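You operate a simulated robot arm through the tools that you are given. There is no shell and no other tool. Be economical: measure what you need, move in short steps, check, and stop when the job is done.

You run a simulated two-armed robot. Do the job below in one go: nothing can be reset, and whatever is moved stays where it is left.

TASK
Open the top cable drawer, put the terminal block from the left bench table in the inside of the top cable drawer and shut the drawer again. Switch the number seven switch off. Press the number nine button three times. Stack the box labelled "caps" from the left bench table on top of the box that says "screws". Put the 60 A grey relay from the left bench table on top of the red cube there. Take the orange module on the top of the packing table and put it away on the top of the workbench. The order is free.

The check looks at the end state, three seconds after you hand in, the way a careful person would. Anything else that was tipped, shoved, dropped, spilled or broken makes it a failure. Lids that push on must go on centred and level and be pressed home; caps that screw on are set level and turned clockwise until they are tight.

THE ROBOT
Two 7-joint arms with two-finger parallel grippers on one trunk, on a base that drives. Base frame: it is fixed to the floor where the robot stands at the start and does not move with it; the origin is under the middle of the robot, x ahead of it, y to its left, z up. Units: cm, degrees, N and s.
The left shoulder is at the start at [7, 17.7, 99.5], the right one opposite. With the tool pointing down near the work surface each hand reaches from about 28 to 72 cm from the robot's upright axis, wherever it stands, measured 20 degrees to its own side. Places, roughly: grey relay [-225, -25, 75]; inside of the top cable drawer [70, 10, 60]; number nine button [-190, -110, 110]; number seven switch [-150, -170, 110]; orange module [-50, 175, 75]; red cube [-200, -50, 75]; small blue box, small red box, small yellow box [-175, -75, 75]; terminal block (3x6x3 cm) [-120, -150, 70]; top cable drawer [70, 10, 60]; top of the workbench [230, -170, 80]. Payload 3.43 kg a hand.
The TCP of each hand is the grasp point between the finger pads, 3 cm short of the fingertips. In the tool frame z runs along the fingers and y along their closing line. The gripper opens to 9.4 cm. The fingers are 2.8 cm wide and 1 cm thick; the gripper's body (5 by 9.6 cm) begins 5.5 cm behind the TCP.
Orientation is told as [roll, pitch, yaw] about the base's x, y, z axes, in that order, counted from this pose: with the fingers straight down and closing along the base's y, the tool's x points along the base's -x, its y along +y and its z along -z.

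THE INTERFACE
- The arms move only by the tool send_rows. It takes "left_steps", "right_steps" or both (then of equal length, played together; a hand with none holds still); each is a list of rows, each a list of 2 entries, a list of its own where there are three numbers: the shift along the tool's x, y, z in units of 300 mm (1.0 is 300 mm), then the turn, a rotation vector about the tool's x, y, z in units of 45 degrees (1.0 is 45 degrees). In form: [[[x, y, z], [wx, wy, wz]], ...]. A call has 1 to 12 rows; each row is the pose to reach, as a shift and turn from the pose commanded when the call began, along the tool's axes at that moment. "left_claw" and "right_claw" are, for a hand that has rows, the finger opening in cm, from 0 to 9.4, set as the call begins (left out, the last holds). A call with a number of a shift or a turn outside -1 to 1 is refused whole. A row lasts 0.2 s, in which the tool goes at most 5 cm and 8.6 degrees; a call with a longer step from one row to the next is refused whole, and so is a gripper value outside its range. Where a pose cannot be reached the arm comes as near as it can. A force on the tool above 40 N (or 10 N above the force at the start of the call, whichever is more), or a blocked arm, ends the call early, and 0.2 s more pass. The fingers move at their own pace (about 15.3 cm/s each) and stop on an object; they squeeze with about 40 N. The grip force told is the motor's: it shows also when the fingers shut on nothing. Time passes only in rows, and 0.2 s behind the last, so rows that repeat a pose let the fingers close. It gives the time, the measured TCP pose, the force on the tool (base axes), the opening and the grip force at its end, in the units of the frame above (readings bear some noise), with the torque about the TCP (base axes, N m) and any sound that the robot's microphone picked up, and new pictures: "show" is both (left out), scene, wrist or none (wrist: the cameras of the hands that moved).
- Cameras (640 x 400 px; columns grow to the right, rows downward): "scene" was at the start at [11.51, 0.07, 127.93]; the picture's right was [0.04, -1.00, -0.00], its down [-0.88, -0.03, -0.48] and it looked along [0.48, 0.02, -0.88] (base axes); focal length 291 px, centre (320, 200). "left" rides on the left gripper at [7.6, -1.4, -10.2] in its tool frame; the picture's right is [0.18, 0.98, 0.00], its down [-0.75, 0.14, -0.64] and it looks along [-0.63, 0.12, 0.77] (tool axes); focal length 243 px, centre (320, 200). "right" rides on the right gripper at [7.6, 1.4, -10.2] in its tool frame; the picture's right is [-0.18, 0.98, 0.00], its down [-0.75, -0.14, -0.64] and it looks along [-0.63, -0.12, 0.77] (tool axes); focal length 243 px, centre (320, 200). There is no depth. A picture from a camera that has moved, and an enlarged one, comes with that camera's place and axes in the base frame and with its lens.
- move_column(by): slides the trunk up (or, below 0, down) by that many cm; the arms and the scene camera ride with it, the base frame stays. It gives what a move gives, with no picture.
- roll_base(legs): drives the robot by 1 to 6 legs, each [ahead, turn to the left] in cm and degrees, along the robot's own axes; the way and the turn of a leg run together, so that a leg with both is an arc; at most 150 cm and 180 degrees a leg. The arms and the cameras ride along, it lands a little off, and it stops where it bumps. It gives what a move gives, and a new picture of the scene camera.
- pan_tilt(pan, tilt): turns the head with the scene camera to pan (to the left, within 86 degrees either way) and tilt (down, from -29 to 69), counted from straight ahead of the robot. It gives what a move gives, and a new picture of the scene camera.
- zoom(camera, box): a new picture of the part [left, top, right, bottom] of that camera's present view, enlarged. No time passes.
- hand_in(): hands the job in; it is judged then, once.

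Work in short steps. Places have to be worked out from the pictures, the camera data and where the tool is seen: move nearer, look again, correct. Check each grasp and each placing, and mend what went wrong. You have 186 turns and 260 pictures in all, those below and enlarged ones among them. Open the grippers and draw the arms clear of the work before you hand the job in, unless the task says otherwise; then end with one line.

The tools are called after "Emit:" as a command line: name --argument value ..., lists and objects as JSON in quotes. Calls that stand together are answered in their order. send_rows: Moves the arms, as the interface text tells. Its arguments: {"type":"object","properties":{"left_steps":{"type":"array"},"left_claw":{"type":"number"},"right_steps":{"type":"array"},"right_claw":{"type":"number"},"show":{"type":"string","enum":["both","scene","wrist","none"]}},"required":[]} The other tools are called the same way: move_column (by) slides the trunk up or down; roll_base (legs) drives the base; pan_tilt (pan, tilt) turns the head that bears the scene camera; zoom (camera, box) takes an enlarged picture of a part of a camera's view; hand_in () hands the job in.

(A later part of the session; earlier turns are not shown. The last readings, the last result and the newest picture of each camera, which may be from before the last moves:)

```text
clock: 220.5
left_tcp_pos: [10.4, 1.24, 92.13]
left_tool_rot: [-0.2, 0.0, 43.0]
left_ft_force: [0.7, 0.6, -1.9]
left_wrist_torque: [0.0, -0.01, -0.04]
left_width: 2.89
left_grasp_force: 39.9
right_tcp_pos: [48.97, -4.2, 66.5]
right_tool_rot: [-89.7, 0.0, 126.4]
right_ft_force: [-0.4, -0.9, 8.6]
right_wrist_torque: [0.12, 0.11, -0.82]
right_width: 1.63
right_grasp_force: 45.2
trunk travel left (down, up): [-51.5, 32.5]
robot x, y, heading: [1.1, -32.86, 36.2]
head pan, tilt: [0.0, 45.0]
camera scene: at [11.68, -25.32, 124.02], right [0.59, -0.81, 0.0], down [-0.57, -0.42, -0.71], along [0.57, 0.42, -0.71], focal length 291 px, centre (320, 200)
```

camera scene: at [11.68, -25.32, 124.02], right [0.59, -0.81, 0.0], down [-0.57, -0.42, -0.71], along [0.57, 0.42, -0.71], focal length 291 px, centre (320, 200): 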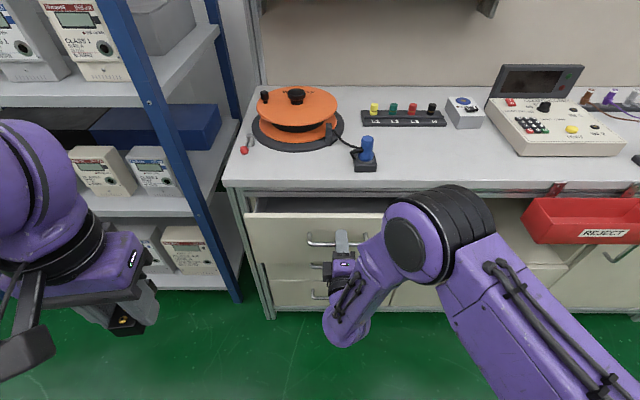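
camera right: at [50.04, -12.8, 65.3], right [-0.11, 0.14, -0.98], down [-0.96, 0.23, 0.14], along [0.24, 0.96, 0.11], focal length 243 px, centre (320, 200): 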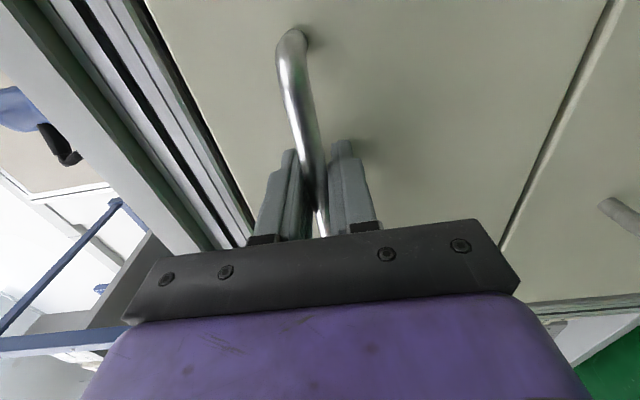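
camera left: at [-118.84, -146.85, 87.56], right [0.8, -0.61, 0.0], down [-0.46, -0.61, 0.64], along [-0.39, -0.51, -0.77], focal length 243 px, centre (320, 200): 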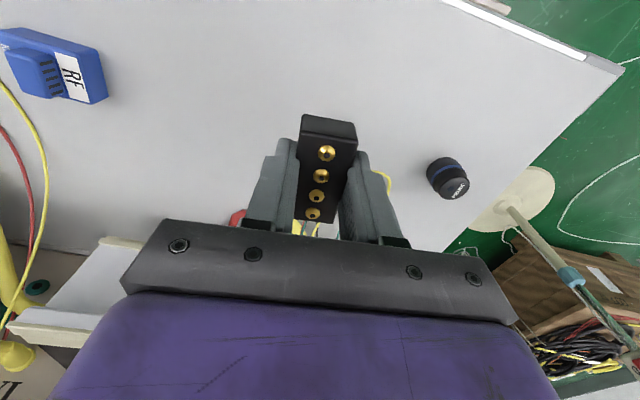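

It opens smoothly. Pull the rest with the base: back 17 cm.

Emit:
roll_base --legs '[[-17, 0]]'

```text
clock: 222.0
left_tcp_pos: [-3.32, -8.77, 92.16]
left_tool_rot: [-0.3, -0.1, 43.0]
left_ft_force: [-1.3, -0.6, -0.9]
left_wrist_torque: [-0.01, 0.03, 0.0]
left_width: 2.89
left_grasp_force: 40.2
right_tcp_pos: [35.17, -14.17, 66.58]
right_tool_rot: [-89.6, 0.1, 126.4]
right_ft_force: [-4.0, 7.4, 3.1]
right_wrist_torque: [0.2, 0.14, 0.47]
right_width: 1.63
right_grasp_force: 45.2
trunk travel left (down, up): [-51.5, 32.5]
robot x, y, heading: [-12.38, -43.01, 36.3]
head pan, tilt: [0.0, 45.0]
camera scene: at [-2.08, -35.32, 124.02], right [0.59, -0.81, 0.0], down [-0.57, -0.42, -0.71], along [0.57, 0.42, -0.71], focal length 291 px, centre (320, 200)
```

scene: 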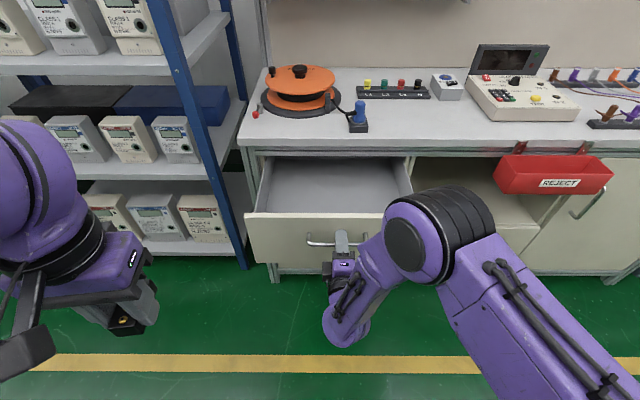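

The drawer is open ~23 cm. Release the handle, withdraw and raise the right hand.

Emit:
send_rows --right_steps '[[[0, 0, 0], [0, 0, 0]], [[0, 0, 0], [0, 0, 0]], [[0, 0, -0.08], [0, 0, 0]], [[0, 0, -0.22], [0, 0, 0]], [[0, 0, -0.36], [0, 0, 0]], [[0, -0.1, -0.46], [0, 0, 0]], [[0, -0.25, -0.5], [0, 0, 0]], [[0, -0.4, -0.5], [0, 0, 0]], [[0.1, -0.52, -0.5], [0, 0, 0]], [[0.2, -0.64, -0.5], [0, 0, 0]], [[0.3, -0.74, -0.5], [0, 0, 0]]]' --right_claw 5 --show "scene"

```text
clock: 224.4
left_tcp_pos: [-3.18, -8.96, 92.14]
left_tool_rot: [-0.2, -0.1, 43.0]
left_ft_force: [0.1, 0.6, -0.6]
left_wrist_torque: [0.03, -0.02, 0.03]
left_width: 2.87
left_grasp_force: 39.7
right_tcp_pos: [30.36, -24.0, 87.03]
right_tool_rot: [-89.7, 0.0, 126.5]
right_ft_force: [-0.1, -0.3, -0.2]
right_wrist_torque: [0.01, -0.01, -0.03]
right_width: 5.01
right_grasp_force: 0.0
right hand out of reach, approached as far as the arm can: row 9, 10, 11
trunk travel left (down, up): [-51.5, 32.5]
robot x, y, heading: [-12.37, -42.96, 36.0]
head pan, tilt: [0.0, 45.0]
camera scene: at [-1.91, -35.52, 124.01], right [0.59, -0.81, 0.0], down [-0.57, -0.42, -0.71], along [0.57, 0.42, -0.71], focal length 291 px, centre (320, 200)
```

scene: 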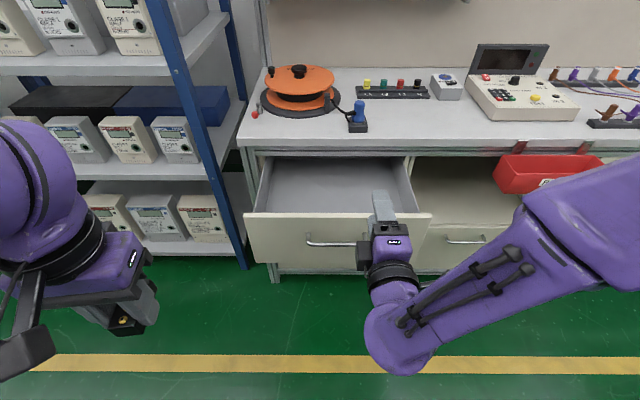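

Drive 8 cm forward, then bring the left hand with the block over the drawer.

Emit:
roll_base --legs '[[8, 0]]'

Emit:
send_rows --left_steps '[[[-0.12, -0.06, 0], [0, 0, 0]], [[-0.24, -0.12, 0], [0, 0, 0.05]], [[-0.36, -0.18, 0], [0, 0, 0.1]], [[-0.48, -0.24, 0], [0, 0, 0.15]], [[-0.6, -0.3, 0], [0, 0, 0.15]], [[-0.72, -0.36, 0.0], [0, 0, 0.15]], [[-0.72, -0.36, 0.0], [0, 0, 0.15]]]' --show "both"

```text
clock: 225.4
left_tcp_pos: [3.39, -3.9, 92.02]
left_tool_rot: [-0.3, 0.1, 42.9]
left_ft_force: [-0.3, -1.4, -1.5]
left_wrist_torque: [-0.02, 0.0, -0.01]
left_width: 2.9
left_grasp_force: 39.5
right_tcp_pos: [36.9, -19.08, 86.94]
right_tool_rot: [-89.6, 0.1, 126.3]
right_ft_force: [0.4, -0.5, 0.2]
right_wrist_torque: [0.04, -0.03, -0.04]
right_width: 4.99
right_grasp_force: 0.1
trunk travel left (down, up): [-51.5, 32.5]
robot x, y, heading: [-5.81, -38.05, 36.3]
head pan, tilt: [0.0, 45.0]
camera scene: at [4.64, -30.53, 123.99], right [0.59, -0.81, 0.0], down [-0.57, -0.42, -0.71], along [0.57, 0.42, -0.71], focal length 291 px, centre (320, 200)
```

scene: 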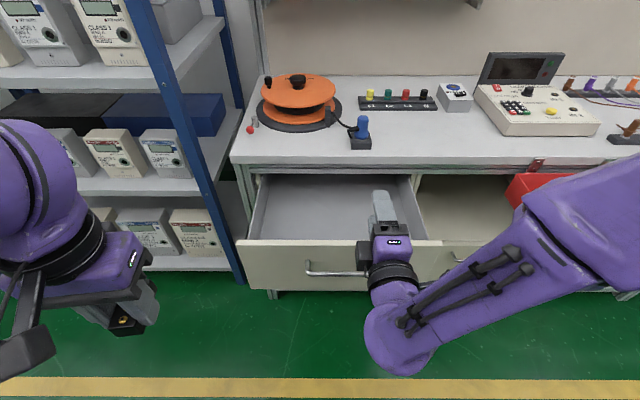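

```text
clock: 227.0
left_tcp_pos: [26.39, 2.8, 92.29]
left_tool_rot: [-0.2, -0.1, 36.1]
left_ft_force: [-0.5, -0.5, -0.8]
left_wrist_torque: [0.0, -0.03, 0.02]
left_width: 2.9
left_grasp_force: 39.8
right_tcp_pos: [36.74, -19.22, 87.14]
right_tool_rot: [-89.7, 0.2, 126.3]
right_ft_force: [-0.4, -0.4, -0.3]
right_wrist_torque: [-0.01, 0.0, 0.01]
right_width: 5.03
right_grasp_force: 0.1
trunk travel left (down, up): [-51.5, 32.5]
robot x, y, heading: [-5.8, -38.17, 36.5]
head pan, tilt: [0.0, 45.0]
camera scene: at [4.43, -30.62, 124.02], right [0.59, -0.81, 0.0], down [-0.57, -0.42, -0.71], along [0.57, 0.42, -0.71], focal length 291 px, centre (320, 200)
camera left: at [21.0, -2.81, 102.44], right [-0.73, 0.69, 0.0], down [0.52, 0.56, 0.64], along [0.44, 0.47, -0.77], focal length 243 px, centre (320, 200)
```

scene: 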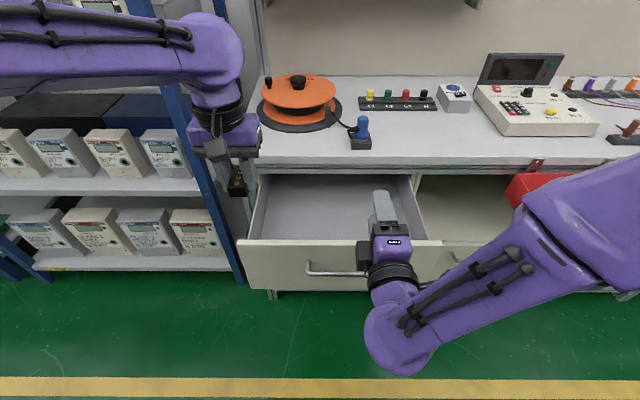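
left: 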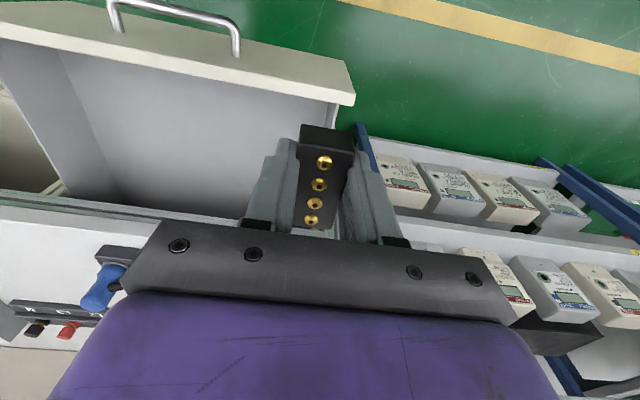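

Shift left hand 10.6 forward and 8.6 right, above the drawer interior, then look.

Emit:
send_rows --left_steps '[[[-0.12, -0.1, 0], [0, 0, 0]], [[-0.24, -0.2, 0.05], [0, 0, 0]], [[-0.34, -0.287, 0.15], [0, 0, 0]], [[-0.34, -0.287, 0.3], [0, 0, 0]], [[-0.34, -0.287, 0.45], [0, 0, 0]], [[-0.34, -0.287, 0.55], [0, 0, 0]], [[-0.34, -0.287, 0.55], [0, 0, 0]]]' --show "both"

```text
clock: 228.6
left_tcp_pos: [39.97, 1.71, 75.77]
left_tool_rot: [-0.2, -0.1, 36.2]
left_ft_force: [0.1, 0.2, 0.0]
left_wrist_torque: [-0.02, -0.04, -0.03]
left_width: 2.88
left_grasp_force: 39.7
right_tcp_pos: [36.9, -19.09, 87.08]
right_tool_rot: [-89.6, 0.1, 126.3]
right_ft_force: [-0.3, -0.4, 0.0]
right_wrist_torque: [0.0, -0.02, 0.0]
right_width: 5.03
right_grasp_force: 0.1
trunk travel left (down, up): [-51.5, 32.5]
robot x, y, heading: [-6.03, -38.13, 36.3]
head pan, tilt: [0.0, 45.0]
camera scene: at [4.55, -30.64, 124.01], right [0.59, -0.81, 0.0], down [-0.57, -0.42, -0.71], along [0.57, 0.42, -0.71], focal length 291 px, centre (320, 200)
camera left: at [34.5, -3.84, 86.04], right [-0.73, 0.69, 0.0], down [0.52, 0.56, 0.64], along [0.44, 0.47, -0.77], focal length 243 px, centre (320, 200)
```

scene: 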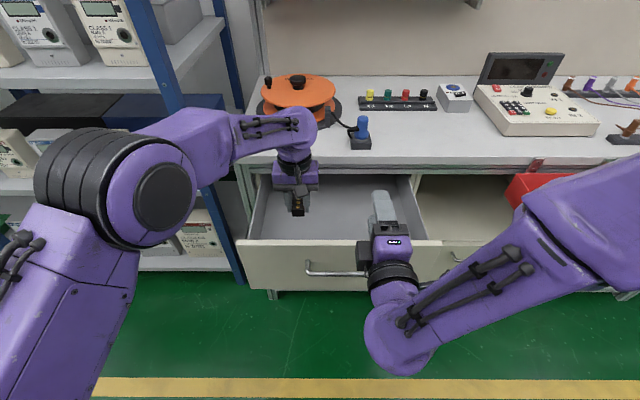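
left: 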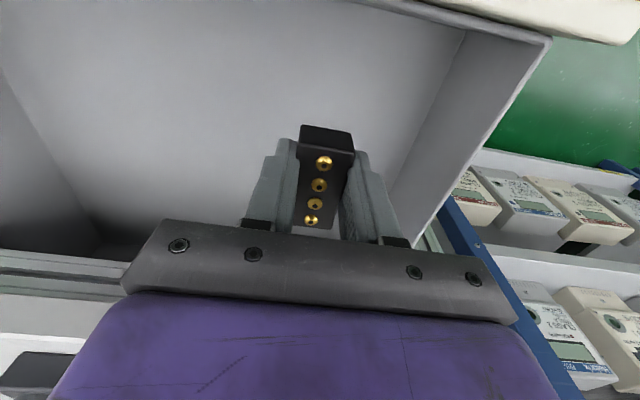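

Well inside the drawer. Lower until the block touches the drawer floor.

Emit:
send_rows --left_steps '[[[0, 0, 0.1], [0, 0, 0]], [[0, 0, 0.2], [0, 0, 0]], [[0, 0, 0.3], [0, 0, 0]], [[0, 0, 0.4], [0, 0, 0]], [[0, 0, 0.44], [0, 0, 0]], [[0, 0, 0.48], [0, 0, 0]], [[0, 0, 0.52], [0, 0, 0]], [[0, 0, 0.56], [0, 0, 0]], [[0, 0, 0.6], [0, 0, 0]]]' --show "both"

```text
clock: 229.8
left_tcp_pos: [40.55, 2.16, 63.94]
left_tool_rot: [-0.3, -1.5, 36.3]
left_ft_force: [-0.4, 0.3, 26.2]
left_wrist_torque: [0.16, 0.57, -0.15]
left_width: 2.9
left_grasp_force: 40.1
right_tcp_pos: [36.88, -19.25, 87.14]
right_tool_rot: [-89.8, 0.2, 126.3]
right_ft_force: [1.2, -0.2, -0.2]
right_wrist_torque: [-0.02, 0.0, -0.02]
right_width: 4.99
right_grasp_force: 0.1
trunk travel left (down, up): [-51.5, 32.5]
robot x, y, heading: [-5.83, -38.24, 36.3]
head pan, tilt: [0.0, 45.0]
stopped in row 5 (left hand): the force on the tool passed its limit at 49 N (the readings are from after the stop); the commanded pose is now the measured one
camera scene: at [4.46, -30.72, 124.05], right [0.59, -0.81, 0.0], down [-0.57, -0.42, -0.71], along [0.57, 0.42, -0.71], focal length 291 px, centre (320, 200)
camera left: at [34.9, -3.57, 73.98], right [-0.73, 0.68, -0.01], down [0.51, 0.55, 0.66], along [0.46, 0.48, -0.75], focal length 243 px, centre (320, 200)
```

scene: 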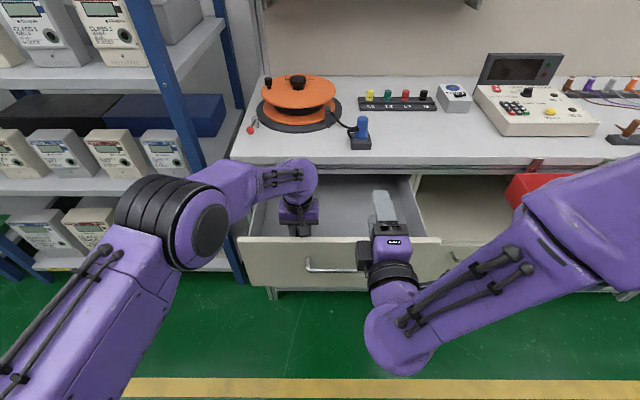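
left: 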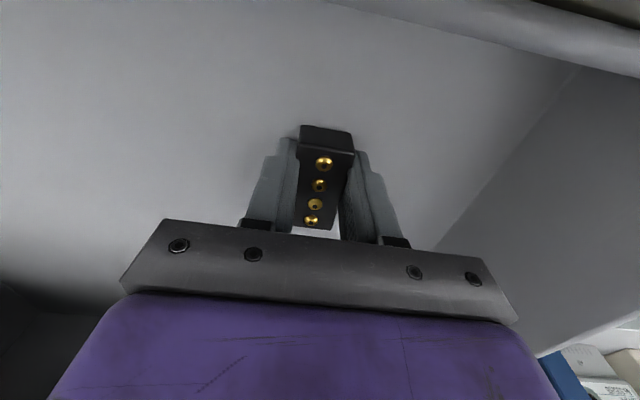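

Block on the drawer floor. Open and lift out.

Emit:
send_rows --left_steps '[[[0, 0, -0.01], [0, 0, 0]], [[0, 0, -0.01], [0, 0, 0]], [[0, 0, -0.01], [0, 0, 0]]]' --left_claw 6 --show "none"

Emit:
send_rows --left_steps '[[[0, 0, -0.12], [0, 0, 0]], [[0, 0, -0.27], [0, 0, 0]], [[0, 0, -0.42], [0, 0, 0]], [[0, 0, -0.57], [0, 0, 0]], [[0, 0, -0.72], [0, 0, 0]], [[0, 0, -0.87], [0, 0, 0]]]' --show "both"

```text
clock: 230.6
left_tcp_pos: [40.28, 1.94, 64.02]
left_tool_rot: [-0.2, -1.1, 36.2]
left_ft_force: [5.3, -5.9, 16.0]
left_wrist_torque: [0.1, 0.3, 0.06]
left_width: 5.6
left_grasp_force: 0.0
right_tcp_pos: [36.83, -19.37, 87.16]
right_tool_rot: [-89.7, -0.1, 126.4]
right_ft_force: [0.2, 0.3, 0.1]
right_wrist_torque: [-0.01, 0.02, -0.03]
right_width: 5.02
right_grasp_force: 0.0
trunk travel left (down, up): [-51.5, 32.5]
robot x, y, heading: [-5.85, -38.35, 36.3]
head pan, tilt: [0.0, 45.0]
```

```text
clock: 232.0
left_tcp_pos: [39.87, 1.93, 89.86]
left_tool_rot: [-0.2, -1.0, 36.2]
left_ft_force: [-0.2, -0.7, -0.3]
left_wrist_torque: [-0.01, 0.01, 0.04]
left_width: 5.99
left_grasp_force: 0.1
right_tcp_pos: [36.83, -19.22, 87.09]
right_tool_rot: [-89.7, 0.2, 126.2]
right_ft_force: [0.4, 0.0, -0.1]
right_wrist_torque: [-0.01, -0.01, 0.02]
right_width: 5.02
right_grasp_force: 0.1
trunk travel left (down, up): [-51.5, 32.5]
robot x, y, heading: [-6.36, -38.01, 36.2]
head pan, tilt: [0.0, 45.0]
camera scene: at [4.51, -30.66, 124.01], right [0.59, -0.81, 0.0], down [-0.57, -0.42, -0.71], along [0.57, 0.42, -0.71], focal length 291 px, centre (320, 200)
camera left: at [34.29, -3.78, 99.96], right [-0.73, 0.68, -0.01], down [0.51, 0.55, 0.65], along [0.45, 0.47, -0.76], focal length 243 px, centre (320, 200)
```

scene: 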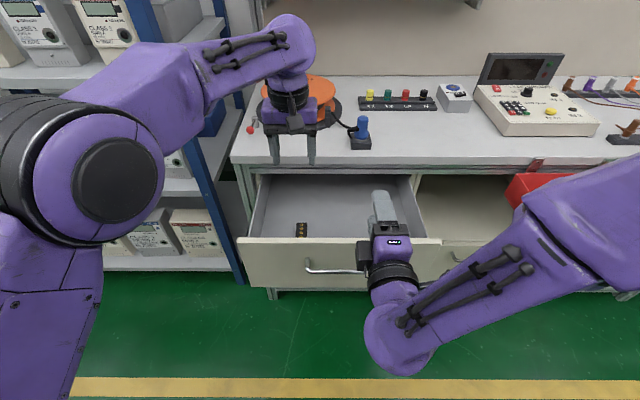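
left: 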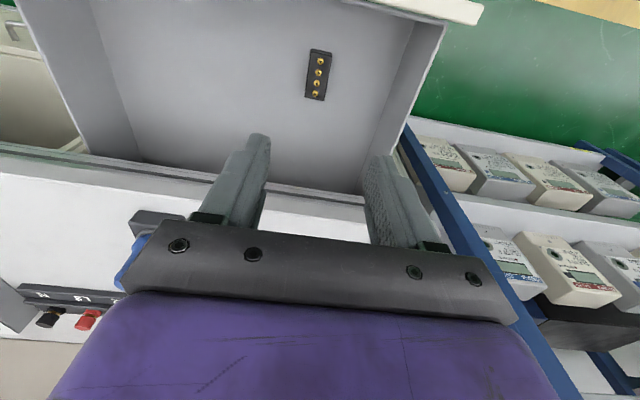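

The block is in the drawer. I back the base 15 cm, retract the left arm, and lower the closed right hand to push the drawer front.

Emit:
roll_base --legs '[[-15, 0]]'

Emit:
send_rows --right_steps '[[[-0.02, 0.13, 0], [0, 0, 0]], [[-0.05, 0.26, 0], [0, 0, 0]], [[-0.08, 0.39, 0], [0, 0, 0]], [[-0.11, 0.52, 0], [0, 0, 0]], [[-0.14, 0.65, 0], [0, 0, 0]], [[-0.177, 0.78, 0], [0, 0, 0]], [[-0.177, 0.92, 0], [0, 0, 0]], [[-0.177, 0.92, 0], [0, 0, 0]]]' --left_steps '[[[0.1, 0, 0], [0, 0, 0]], [[0.2, 0.05, 0], [0, 0, 0]], [[0.3, 0.1, 0], [0, 0, 0]], [[0.4, 0.15, 0], [0, 0, 0]], [[0.5, 0.2, 0], [0, 0, 0]], [[0.55, 0.25, 0], [0, 0, 0]], [[0.55, 0.25, 0], [0, 0, 0]], [[0.55, 0.25, 0], [0, 0, 0]]]' --right_claw 0 --show "scene"

```text
clock: 233.4
left_tcp_pos: [27.71, -7.02, 89.82]
left_tool_rot: [-0.2, -1.0, 36.1]
left_ft_force: [-0.5, -0.5, 0.9]
left_wrist_torque: [0.0, -0.01, 0.01]
left_width: 6.0
left_grasp_force: 0.0
right_tcp_pos: [24.77, -28.05, 87.29]
right_tool_rot: [-89.7, 0.1, 126.3]
right_ft_force: [-0.6, -0.6, 0.4]
right_wrist_torque: [0.0, -0.02, 0.02]
right_width: 5.01
right_grasp_force: 0.0
trunk travel left (down, up): [-51.5, 32.5]
robot x, y, heading: [-17.86, -47.14, 36.4]
head pan, tilt: [0.0, 45.0]
camera scene: at [-7.65, -39.6, 124.02], right [0.59, -0.81, 0.0], down [-0.57, -0.42, -0.71], along [0.57, 0.42, -0.71], focal length 291 px, centre (320, 200)
```

scene: 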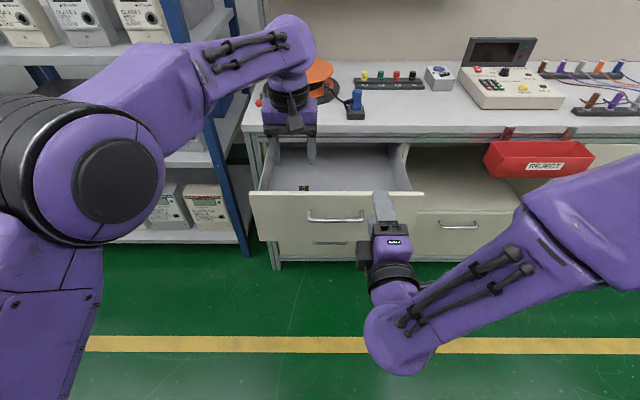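

```text
clock: 235.2
left_tcp_pos: [9.88, -10.61, 89.62]
left_tool_rot: [-0.3, -0.9, 36.1]
left_ft_force: [-0.3, -0.2, -0.1]
left_wrist_torque: [0.0, -0.02, -0.01]
left_width: 5.98
left_grasp_force: 0.1
right_tcp_pos: [21.38, -23.89, 59.46]
right_tool_rot: [-89.7, 0.1, 126.4]
right_ft_force: [0.0, -0.3, 0.2]
right_wrist_torque: [0.03, 0.0, 0.01]
right_width: 0.0
right_grasp_force: 33.2
trunk travel left (down, up): [-51.5, 32.5]
robot x, y, heading: [-18.0, -46.81, 36.3]
head pan, tilt: [0.0, 45.0]
camera scene: at [-7.64, -39.5, 124.01], right [0.59, -0.81, 0.0], down [-0.57, -0.42, -0.71], along [0.57, 0.42, -0.71], focal length 291 px, centre (320, 200)
```

scene: 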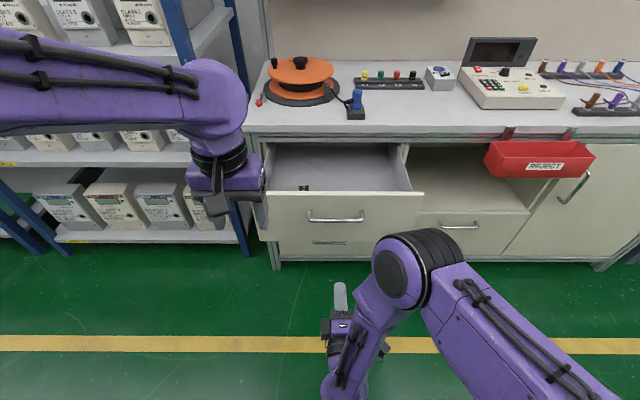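

Tip is 17 cm before the drawer front at the right height. Roll forward 16 cm, then push with the arm.

Emit:
roll_base --legs '[[16, 0]]'

Emit:
send_rows --right_steps '[[[0, 0, 0.08], [0, 0, 0]], [[0, 0, 0.16], [0, 0, 0]], [[0, 0, 0.24], [0, 0, 0]], [[0, 0, 0.32], [0, 0, 0]], [[0, 0, 0.4], [0, 0, 0]], [[0, 0, 0.48], [0, 0, 0]], [[0, 0, 0.56], [0, 0, 0]], [[0, 0, 0.64], [0, 0, 0]], [[0, 0, 0.72], [0, 0, 0]], [[0, 0, 0.78], [0, 0, 0]], [[0, 0, 0.82], [0, 0, 0]], [[0, 0, 0.86], [0, 0, 0]]]' --show "both"

```text
clock: 236.6
left_tcp_pos: [22.77, -1.08, 89.42]
left_tool_rot: [-0.3, -0.8, 36.3]
left_ft_force: [0.3, 0.0, -0.2]
left_wrist_torque: [0.0, 0.03, -0.02]
left_width: 5.99
left_grasp_force: 0.0
right_tcp_pos: [34.4, -14.4, 59.5]
right_tool_rot: [-89.5, 0.1, 126.4]
right_ft_force: [0.0, 0.2, 0.1]
right_wrist_torque: [-0.01, 0.0, -0.02]
right_width: 0.0
right_grasp_force: 32.9
trunk travel left (down, up): [-51.5, 32.5]
robot x, y, heading: [-4.96, -37.65, 36.3]
head pan, tilt: [0.0, 45.0]
camera scene: at [5.39, -29.95, 123.99], right [0.59, -0.8, 0.0], down [-0.57, -0.42, -0.71], along [0.57, 0.42, -0.71], focal length 291 px, centre (320, 200)
```

scene: 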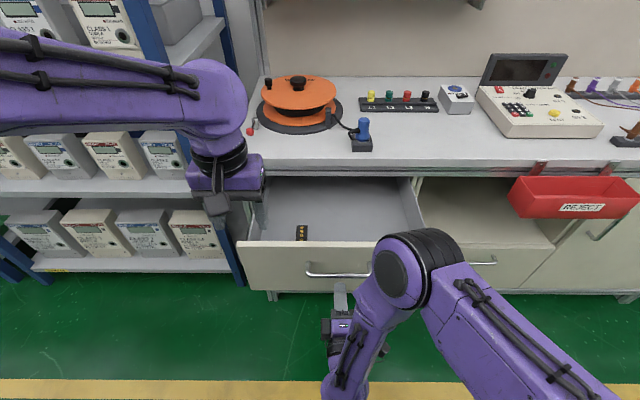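

```text
clock: 239.2
left_tcp_pos: [22.25, -1.72, 89.82]
left_tool_rot: [-0.3, -1.3, 36.1]
left_ft_force: [0.6, -0.4, 0.2]
left_wrist_torque: [-0.01, 0.02, 0.0]
left_width: 5.99
left_grasp_force: 0.0
right_tcp_pos: [53.66, 0.06, 59.16]
right_tool_rot: [-89.4, 0.0, 126.3]
right_ft_force: [-23.1, -20.1, 16.2]
right_wrist_torque: [0.29, -0.5, -0.54]
right_width: 0.0
right_grasp_force: 33.0
trunk travel left (down, up): [-51.5, 32.5]
robot x, y, heading: [-5.19, -37.68, 36.1]
head pan, tilt: [0.0, 45.0]
stopped in row 12 (right hand): the force on the tool passed its limit at 62 N (the readings are from after the stop); the commanded pose is now the measured one
camera scene: at [4.66, -30.56, 124.13], right [0.59, -0.81, 0.0], down [-0.57, -0.42, -0.71], along [0.57, 0.42, -0.7], focal length 291 px, centre (320, 200)
camera right: at [49.88, -12.18, 57.95], right [-0.12, 0.14, -0.98], down [-0.96, 0.23, 0.15], along [0.25, 0.96, 0.11], focal length 243 px, centre (320, 200)
```

scene: 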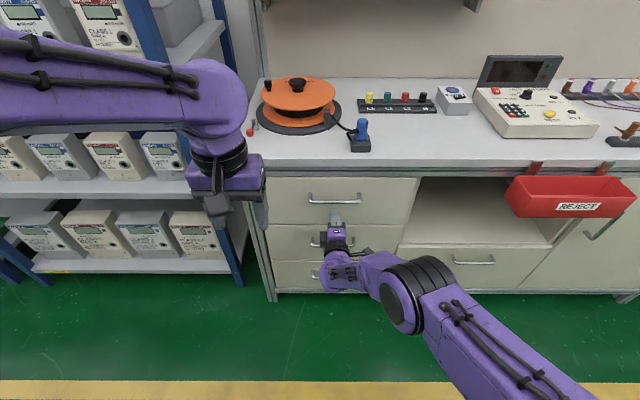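
right: 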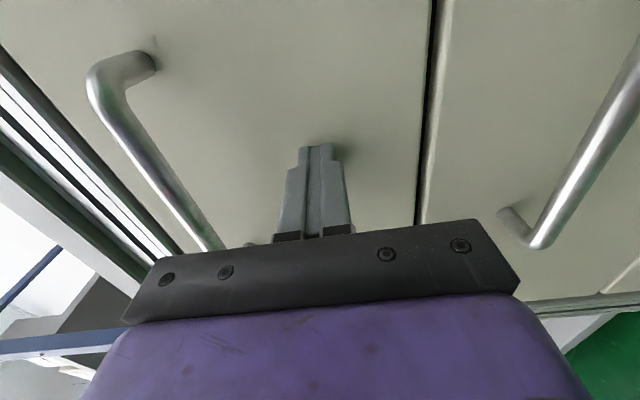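

Force rose at the same position as the closed front before: drawer shut. Withdraw and check.

Emit:
send_rows --right_steps '[[[0, 0, -0.12], [0, 0, 0]], [[0, 0, -0.27], [0, 0, 0]], [[0, 0, -0.42], [0, 0, 0]], [[0, 0, -0.57], [0, 0, 0]]]' --show "none"

Emit:
zoom --camera "scene" --box '[240, 150, 480, 300]'

```text
clock: 240.2
left_tcp_pos: [22.72, -1.32, 89.54]
left_tool_rot: [-0.2, -1.1, 36.2]
left_ft_force: [0.0, -0.5, 0.6]
left_wrist_torque: [-0.03, -0.01, 0.0]
left_width: 6.0
left_grasp_force: 0.1
right_tcp_pos: [40.24, -9.86, 59.1]
right_tool_rot: [-88.9, 0.0, 126.4]
right_ft_force: [0.6, -0.6, -0.3]
right_wrist_torque: [0.02, 0.0, -0.02]
right_width: 0.01
right_grasp_force: 33.2
trunk travel left (down, up): [-51.5, 32.5]
robot x, y, heading: [-5.28, -37.48, 36.4]
head pan, tilt: [0.0, 45.0]
```

```text
2.67 times, centred on (360, 225) of scene
camera zoom: at [5.2, -30.12, 124.01], right [0.59, -0.81, 0.0], down [-0.57, -0.42, -0.71], along [0.57, 0.42, -0.71], focal length 775 px, centre (213, 133)
```

zoom: 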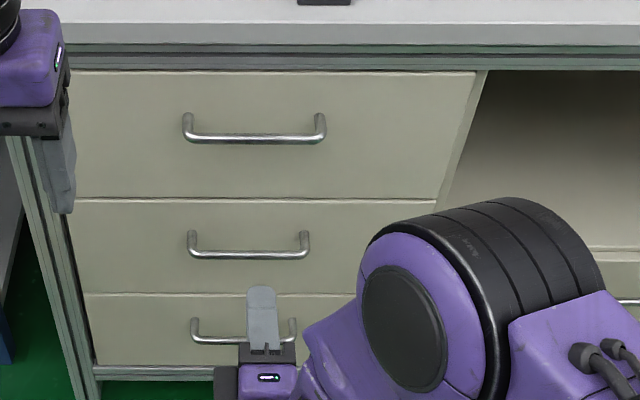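

Drawer is flush. Now I restore the right hand to pointing down and raise it.

Emit:
send_rows --right_steps '[[[0, -0.11, -0.05], [-0.096, 0.096, 0.096]], [[0, -0.22, -0.1], [-0.193, 0.193, 0.193]], [[0, -0.33, -0.15], [-0.289, 0.289, 0.289]], [[0, -0.44, -0.2], [-0.385, 0.385, 0.385]], [[0, -0.55, -0.2], [-0.481, 0.481, 0.481]], [[0, -0.66, -0.2], [-0.578, 0.578, 0.578]], [[0, -0.77, -0.2], [-0.674, 0.674, 0.674]], [[0, -0.88, -0.2], [-0.77, 0.77, 0.77]]]' --show "none"

Emit:
send_rows --right_steps '[[[0, 0, 0], [-0.096, 0.096, 0.096]], [[0, 0, 0], [-0.193, 0.193, 0.193]], [[0, 0, 0], [-0.289, 0.289, 0.289]], [[0, 0, 0], [-0.385, 0.385, 0.385]], [[0, 0, 0], [-0.481, 0.481, 0.481]], [[0, 0, 0], [-0.578, 0.578, 0.578]], [[0, 0, 0], [-0.674, 0.674, 0.674]], [[0, 0, 0], [-0.77, 0.77, 0.77]]]' --right_claw 7 --show "none"

Emit:
roll_base --legs '[[-10, 0], [0, 89], [120, 0]]'

```text
clock: 241.9
left_tcp_pos: [22.67, -1.27, 89.5]
left_tool_rot: [-0.1, -0.9, 36.1]
left_ft_force: [0.6, 0.8, 0.3]
left_wrist_torque: [0.03, -0.02, -0.02]
left_width: 6.02
left_grasp_force: 0.0
right_tcp_pos: [35.76, -13.21, 85.77]
right_tool_rot: [-44.0, -18.8, 81.1]
right_ft_force: [-0.7, 0.0, 0.6]
right_wrist_torque: [0.01, 0.0, 0.03]
right_width: 0.01
right_grasp_force: 33.4
trunk travel left (down, up): [-51.5, 32.5]
robot x, y, heading: [-5.23, -38.0, 36.3]
head pan, tilt: [0.0, 45.0]
```

```text
clock: 243.8
left_tcp_pos: [22.79, -1.21, 89.53]
left_tool_rot: [-0.2, -0.9, 36.1]
left_ft_force: [-0.3, 0.0, 0.4]
left_wrist_torque: [0.04, -0.01, 0.0]
left_width: 6.02
left_grasp_force: 0.0
right_tcp_pos: [35.88, -13.0, 85.49]
right_tool_rot: [0.1, 1.2, 36.4]
right_ft_force: [1.1, 0.1, -0.5]
right_wrist_torque: [0.02, 0.04, 0.0]
right_width: 7.02
right_grasp_force: 0.1
trunk travel left (down, up): [-51.5, 32.5]
robot x, y, heading: [-5.37, -37.94, 36.3]
head pan, tilt: [0.0, 45.0]
```

```text
clock: 254.3
left_tcp_pos: [-116.44, 84.63, 89.54]
left_tool_rot: [-0.2, -1.0, 124.1]
left_ft_force: [-0.4, 0.3, -0.6]
left_wrist_torque: [-0.02, 0.0, 0.03]
left_width: 6.0
left_grasp_force: 0.1
right_tcp_pos: [-104.18, 97.32, 85.57]
right_tool_rot: [-0.1, 1.2, 124.3]
right_ft_force: [0.4, 0.5, 0.5]
right_wrist_torque: [-0.03, -0.02, 0.01]
right_width: 7.01
right_grasp_force: 0.0
trunk travel left (down, up): [-51.5, 32.5]
robot x, y, heading: [-81.13, 55.39, 124.2]
head pan, tilt: [0.0, 45.0]
camera scene: at [-88.47, 65.97, 124.0], right [0.83, 0.56, 0.0], down [0.4, -0.59, -0.71], along [-0.4, 0.58, -0.71], focal length 291 px, centre (320, 200)
```

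scene: 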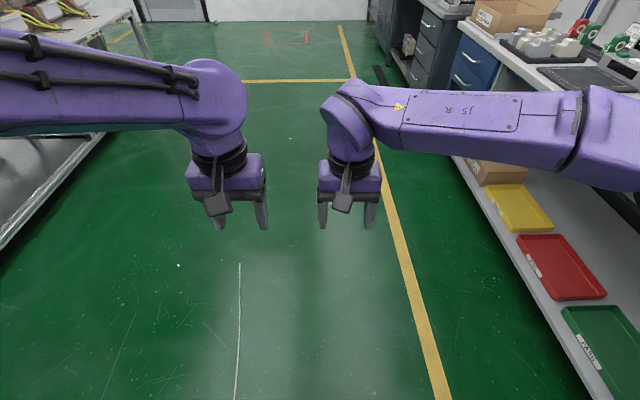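

Look right at the packing table.

Emit:
pan_tilt --pan -70 --tilt 20

```text
clock: 255.7
left_tcp_pos: [-116.53, 84.6, 89.47]
left_tool_rot: [-0.3, -1.0, 124.0]
left_ft_force: [-0.2, -0.3, -0.2]
left_wrist_torque: [0.01, -0.01, 0.03]
left_width: 5.98
left_grasp_force: 0.1
right_tcp_pos: [-104.15, 97.32, 85.4]
right_tool_rot: [0.1, 1.1, 124.2]
right_ft_force: [-0.2, 0.0, -0.3]
right_wrist_torque: [0.0, 0.01, -0.04]
right_width: 6.99
right_grasp_force: 0.1
trunk travel left (down, up): [-51.5, 32.5]
robot x, y, heading: [-80.91, 55.14, 124.0]
head pan, tilt: [-70.0, 20.0]
camera scene: at [-78.45, 66.78, 127.87], right [0.81, -0.58, 0.0], down [-0.2, -0.28, -0.94], along [0.55, 0.76, -0.34], focal length 291 px, centre (320, 200)
```

scene: 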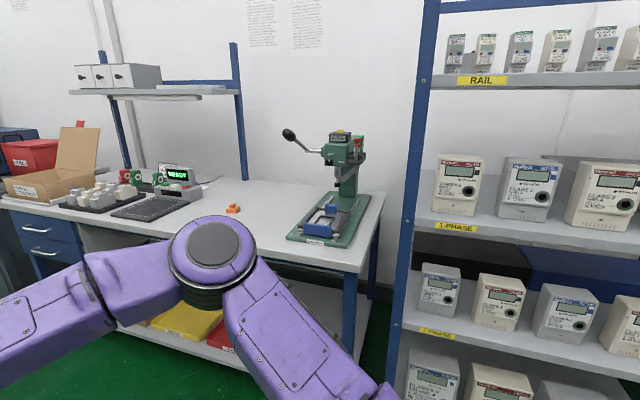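

The orange module is at ≈[-36,196,76]. Drive to face it.

Emit:
roll_base --legs '[[98, 0], [0, -88.6], [35, 0]]'

Emit:
pan_tilt --pan -10 --tilt 35

```text
clock: 266.5
left_tcp_pos: [-79.08, 193.05, 89.42]
left_tool_rot: [-0.3, -1.0, 35.3]
left_ft_force: [-0.2, 0.8, 0.6]
left_wrist_torque: [0.01, 0.02, -0.02]
left_width: 6.01
left_grasp_force: 0.0
right_tcp_pos: [-66.16, 180.96, 85.43]
right_tool_rot: [0.0, 1.0, 35.5]
right_ft_force: [-0.5, 0.1, -0.3]
right_wrist_torque: [0.0, 0.03, 0.0]
right_width: 7.0
right_grasp_force: 0.1
trunk travel left (down, up): [-51.5, 32.5]
robot x, y, heading: [-107.64, 156.74, 35.3]
head pan, tilt: [-70.0, 20.0]
camera scene: at [-96.0, 154.52, 127.87], right [-0.57, -0.82, 0.0], down [-0.28, 0.19, -0.94], along [0.77, -0.53, -0.34], focal length 291 px, centre (320, 200)
```

scene: 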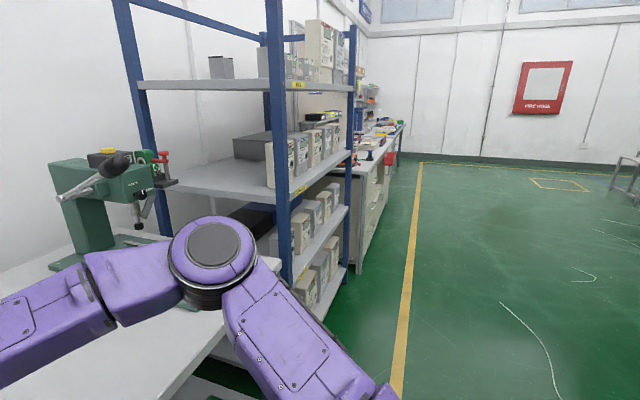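

```text
clock: 267.8
left_tcp_pos: [-79.14, 193.08, 89.64]
left_tool_rot: [-0.2, -0.9, 35.3]
left_ft_force: [-0.6, -0.1, -0.5]
left_wrist_torque: [-0.03, -0.05, 0.01]
left_width: 5.99
left_grasp_force: 0.1
right_tcp_pos: [-66.28, 181.0, 85.58]
right_tool_rot: [0.0, 1.1, 35.6]
right_ft_force: [-0.2, -0.1, -0.2]
right_wrist_torque: [0.0, -0.02, -0.01]
right_width: 7.03
right_grasp_force: 0.0
trunk travel left (down, up): [-51.5, 32.5]
robot x, y, heading: [-107.76, 157.23, 35.4]
head pan, tilt: [-10.0, 35.0]
camera scene: at [-95.77, 163.54, 125.49], right [0.43, -0.9, 0.0], down [-0.52, -0.25, -0.82], along [0.74, 0.35, -0.57], focal length 291 px, centre (320, 200)
```

scene: 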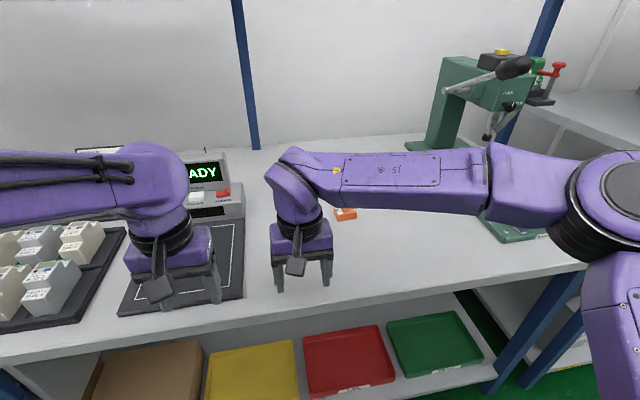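

The module is ≈69 cm ahead, 18 right, and the table is higher (z≈79). I raise the trunk 12 cm and go 12 cm closer.

Emit:
move_column --by 12

Emit:
roll_base --legs '[[13, 0]]'

Emit:
zoom --camera "right" --box '[0, 0, 640, 400]'

```text
clock: 269.3
left_tcp_pos: [-79.06, 193.1, 101.53]
left_tool_rot: [-0.3, -0.9, 35.3]
left_ft_force: [0.2, -0.3, -0.2]
left_wrist_torque: [-0.01, -0.03, 0.0]
left_width: 6.0
left_grasp_force: 0.1
right_tcp_pos: [-66.2, 181.12, 97.39]
right_tool_rot: [0.0, 1.1, 35.5]
right_ft_force: [-0.5, 0.2, 0.1]
right_wrist_torque: [0.0, -0.02, -0.02]
right_width: 7.01
right_grasp_force: 0.1
trunk travel left (down, up): [-63.5, 20.5]
robot x, y, heading: [-107.57, 157.06, 35.4]
head pan, tilt: [-10.0, 35.0]
```

```text
clock: 270.6
left_tcp_pos: [-68.65, 200.69, 101.56]
left_tool_rot: [-0.3, -1.0, 35.4]
left_ft_force: [-0.1, -0.1, -1.0]
left_wrist_torque: [-0.01, 0.02, -0.03]
left_width: 6.01
left_grasp_force: 0.0
right_tcp_pos: [-55.72, 188.61, 97.62]
right_tool_rot: [0.0, 0.9, 35.6]
right_ft_force: [0.8, 0.3, -0.7]
right_wrist_torque: [-0.02, 0.0, 0.01]
right_width: 6.99
right_grasp_force: 0.0
trunk travel left (down, up): [-63.5, 20.5]
robot x, y, heading: [-96.99, 164.81, 35.5]
head pan, tilt: [-10.0, 35.0]
camera scene: at [-85.21, 171.1, 137.5], right [0.43, -0.9, 0.0], down [-0.52, -0.25, -0.82], along [0.74, 0.35, -0.57], focal length 291 px, centre (320, 200)
```

scene: 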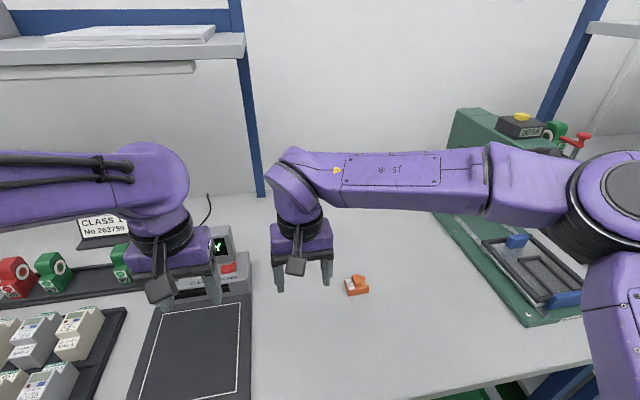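

```text
1.00 times, centred on (320, 200) of right (not enlarged: the box is as wide or as high as the picture)
camera zoom: at [-62.68, 185.43, 108.03], right [-0.42, 0.91, 0.0], down [0.7, 0.33, 0.63], along [0.57, 0.26, -0.78], focal length 243 px, centre (320, 200)
```

zoom: 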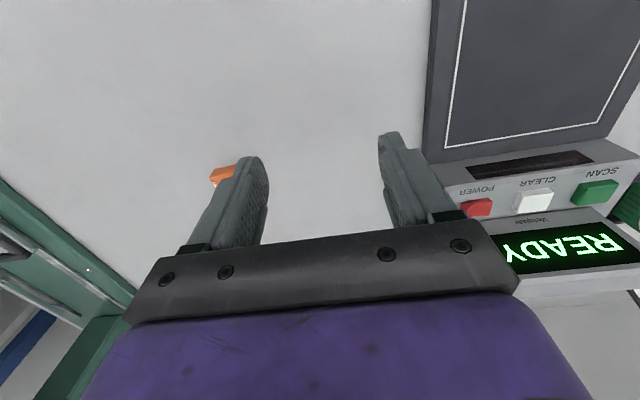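

Module triangulates to ≈[-40,182.7,80]. Zoom for its orientation and move over it.

Emit:
zoom --camera "scene" --box '[325, 260, 389, 310]'

Emit:
send_rows --right_steps '[[[-0.08, -0.12, 0.02], [0, -0.02, 0]], [[-0.16, -0.24, 0.06], [0, -0.02, 0]], [[-0.24, -0.36, 0.12], [0, -0.02, 0]], [[-0.3, -0.463, 0.2], [0, -0.02, 0]], [[-0.3, -0.463, 0.2], [0, -0.02, 0]]]' --right_claw 8 --show "wrist"

```text
8.00 times, centred on (357, 285) of scene
camera zoom: at [-85.21, 171.1, 137.5], right [0.43, -0.9, 0.0], down [-0.52, -0.25, -0.82], along [0.74, 0.35, -0.57], focal length 2325 px, centre (24, -480)
```

zoom: 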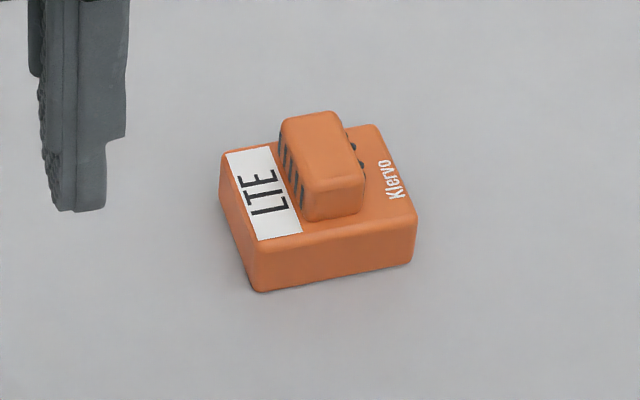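

```text
clock: 271.8
left_tcp_pos: [-68.53, 200.75, 101.58]
left_tool_rot: [-0.3, -1.0, 35.4]
left_ft_force: [-0.7, 0.0, -0.5]
left_wrist_torque: [0.01, -0.02, -0.03]
left_width: 6.01
left_grasp_force: 0.0
right_tcp_pos: [-40.45, 182.63, 91.47]
right_tool_rot: [0.1, 0.1, 35.6]
right_ft_force: [-1.0, 0.3, 0.0]
right_wrist_torque: [0.01, -0.05, 0.02]
right_width: 7.99
right_grasp_force: 0.1
trunk travel left (down, up): [-63.5, 20.5]
robot x, y, heading: [-97.15, 164.68, 35.5]
head pan, tilt: [-10.0, 35.0]
camera right: at [-47.55, 179.29, 101.75], right [-0.42, 0.91, 0.0], down [0.7, 0.32, 0.64], along [0.58, 0.27, -0.77], focal length 243 px, centre (320, 200)
```

right: 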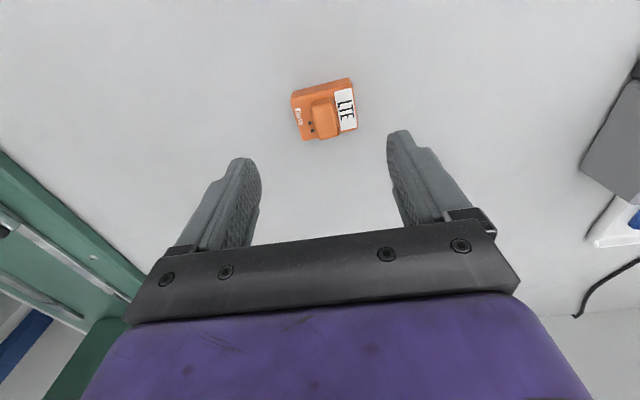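

Aligned with the module (base ~5.7 cm wide). Descend, feeling for the table.

Emit:
send_rows --right_steps '[[[0, 0.013, 0.12], [0, 0, 0]], [[0, 0.013, 0.24], [0, 0, 0]], [[0, 0.013, 0.28], [0, 0, 0]], [[0, 0.013, 0.3], [0, 0, 0]], [[0, 0.013, 0.315], [0, 0, 0]], [[0, 0.013, 0.33], [0, 0, 0]], [[0, 0.013, 0.345], [0, 0, 0]], [[0, 0.013, 0.36], [0, 0, 0]]]' --show "wrist"

```text
clock: 273.0
left_tcp_pos: [-68.83, 200.53, 101.64]
left_tool_rot: [-0.3, -1.2, 35.2]
left_ft_force: [-0.1, 0.5, 0.0]
left_wrist_torque: [0.01, 0.06, 0.0]
left_width: 6.02
left_grasp_force: 0.0
right_tcp_pos: [-40.66, 182.89, 83.07]
right_tool_rot: [0.3, -0.7, 35.2]
right_ft_force: [-9.1, -6.7, 22.4]
right_wrist_torque: [-1.15, -0.06, -0.7]
right_width: 8.03
right_grasp_force: 0.5
trunk travel left (down, up): [-63.5, 20.5]
robot x, y, heading: [-97.02, 164.61, 35.5]
head pan, tilt: [-10.0, 35.0]
stopped in row 5 (right hand): the force on the tool passed its limit at 46 N (the readings are from after the stop); the commanded pose is now the measured one
camera right: at [-47.84, 179.51, 93.27], right [-0.42, 0.91, 0.01], down [0.69, 0.31, 0.65], along [0.59, 0.28, -0.76], focal length 243 px, centre (320, 200)
```

right: 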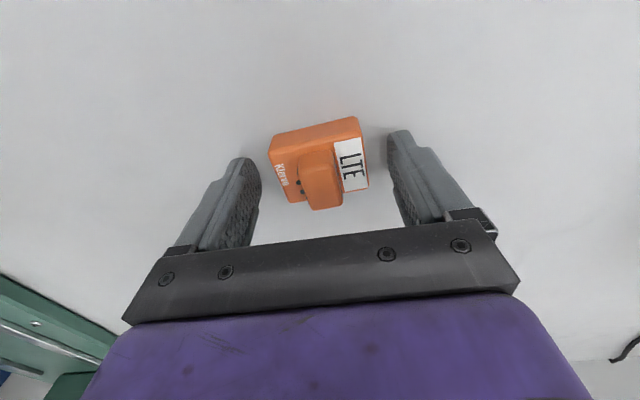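

Fingertip on the table (z≈80). Lift 0.4 cm and close on the module, then lift.

Emit:
send_rows --right_steps '[[[0, 0, -0.015], [0, 0.015, 0]], [[0, 0, -0.015], [0, 0.015, 0]], [[0, 0, -0.015], [0, 0.015, 0]], [[0, 0, -0.015], [0, 0.015, 0]]]' --right_claw 3 --show "none"

Emit:
send_rows --right_steps '[[[0, 0, -0.06], [0, 0, 0]], [[0, 0, -0.18], [0, 0, 0]], [[0, 0, -0.32], [0, 0, 0]], [[0.08, 0, -0.42], [0, 0, 0]], [[0.2, 0, -0.45], [0, 0, 0]]]' --show "wrist"

```text
clock: 274.0
left_tcp_pos: [-68.57, 200.81, 101.44]
left_tool_rot: [-0.3, -1.1, 35.3]
left_ft_force: [-0.2, 0.0, -0.1]
left_wrist_torque: [-0.04, 0.0, 0.01]
left_width: 6.02
left_grasp_force: 0.0
right_tcp_pos: [-40.42, 182.99, 83.08]
right_tool_rot: [0.1, 0.3, 35.5]
right_ft_force: [-0.1, 0.1, 0.6]
right_wrist_torque: [0.04, 0.04, -0.01]
right_width: 4.91
right_grasp_force: 21.8
trunk travel left (down, up): [-63.5, 20.5]
robot x, y, heading: [-97.33, 164.6, 35.6]
head pan, tilt: [-10.0, 35.0]
```

```text
clock: 275.2
left_tcp_pos: [-68.69, 200.64, 101.64]
left_tool_rot: [-0.2, -1.0, 35.3]
left_ft_force: [-0.3, 0.4, 1.4]
left_wrist_torque: [0.04, -0.02, 0.02]
left_width: 5.96
left_grasp_force: 0.0
right_tcp_pos: [-45.29, 179.38, 96.6]
right_tool_rot: [0.3, 0.1, 35.4]
right_ft_force: [-0.1, 0.2, -1.4]
right_wrist_torque: [-0.01, -0.01, -0.02]
right_width: 4.88
right_grasp_force: 21.9
trunk travel left (down, up): [-63.5, 20.5]
robot x, y, heading: [-97.13, 164.57, 35.4]
head pan, tilt: [-10.0, 35.0]
camera right: at [-52.36, 176.1, 107.03], right [-0.42, 0.91, 0.0], down [0.7, 0.32, 0.64], along [0.58, 0.27, -0.77], focal length 243 px, centre (320, 200)
```

right: 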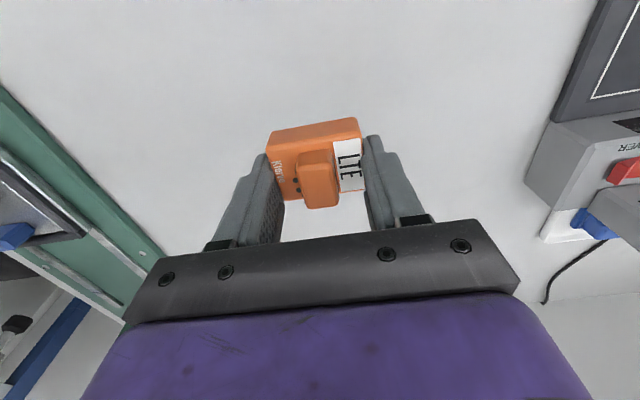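

Module held. I firm up the grip, pull it in, back off and drive along the aisle toward the workbench.

Emit:
send_rows --right_steps '[[[0, 0, -0.05], [0, 0, 0]], [[0.12, 0, -0.08], [0, 0, 0]], [[0.25, 0, -0.08], [0, 0, 0]], [[0.3, 0, -0.08], [0, 0, 0]]]' --right_claw 0 --show "none"

Emit:
roll_base --legs '[[-48, 0], [0, -90], [150, 0], [150, 0]]'

Emit:
pan_tilt --pan 45 --tilt 22

```text
clock: 276.2
left_tcp_pos: [-68.51, 200.64, 101.48]
left_tool_rot: [-0.3, -1.0, 35.3]
left_ft_force: [0.1, -0.7, 0.3]
left_wrist_torque: [0.01, 0.03, 0.0]
left_width: 5.99
left_grasp_force: 0.2
right_tcp_pos: [-52.55, 174.21, 99.16]
right_tool_rot: [0.1, 0.2, 35.4]
right_ft_force: [-0.5, 0.3, -0.8]
right_wrist_torque: [-0.02, -0.03, -0.03]
right_width: 4.91
right_grasp_force: 21.3
trunk travel left (down, up): [-63.5, 20.5]
robot x, y, heading: [-96.88, 164.28, 35.6]
head pan, tilt: [-10.0, 35.0]
```

```text
clock: 297.0
left_tcp_pos: [71.87, -140.4, 101.59]
left_tool_rot: [-0.2, -1.1, -55.6]
left_ft_force: [-0.1, -0.4, 0.2]
left_wrist_torque: [0.0, 0.0, -0.02]
left_width: 5.99
left_grasp_force: 0.0
right_tcp_pos: [45.12, -156.11, 99.18]
right_tool_rot: [0.2, 0.2, -55.5]
right_ft_force: [0.0, 0.4, -0.1]
right_wrist_torque: [0.0, 0.0, 0.0]
right_width: 4.9
right_grasp_force: 21.7
trunk travel left (down, up): [-63.5, 20.5]
robot x, y, heading: [36.29, -111.16, -55.6]
head pan, tilt: [-10.0, 35.0]
camera scene: at [42.78, -123.59, 137.49], right [-0.91, -0.42, 0.0], down [-0.24, 0.52, -0.82], along [0.34, -0.74, -0.57], focal length 291 px, centre (320, 200)
```

scene: 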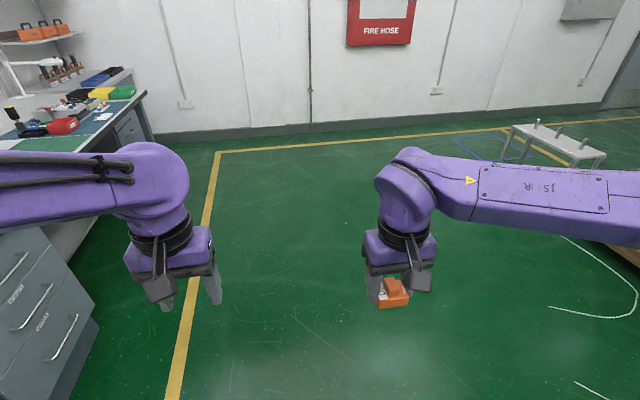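

```text
clock: 298.3
left_tcp_pos: [71.92, -140.48, 101.57]
left_tool_rot: [-0.3, -1.0, -55.7]
left_ft_force: [0.7, 0.1, 0.8]
left_wrist_torque: [0.01, 0.0, -0.02]
left_width: 6.02
left_grasp_force: 0.1
right_tcp_pos: [45.23, -156.18, 99.01]
right_tool_rot: [0.2, 0.1, -55.5]
right_ft_force: [0.2, -1.3, 0.0]
right_wrist_torque: [0.0, -0.03, -0.01]
right_width: 4.91
right_grasp_force: 22.0
trunk travel left (down, up): [-63.5, 20.5]
robot x, y, heading: [36.39, -110.9, -55.5]
head pan, tilt: [45.0, 22.0]
camera scene: at [48.24, -117.27, 139.55], right [-0.18, -0.98, 0.0], down [-0.37, 0.07, -0.93], along [0.91, -0.17, -0.37], focal length 291 px, centre (320, 200)
```

scene: 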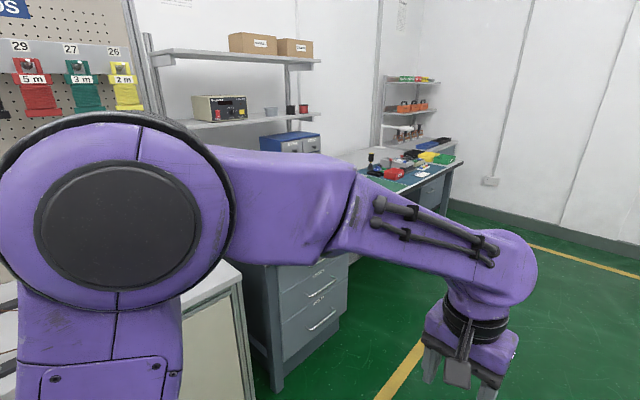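

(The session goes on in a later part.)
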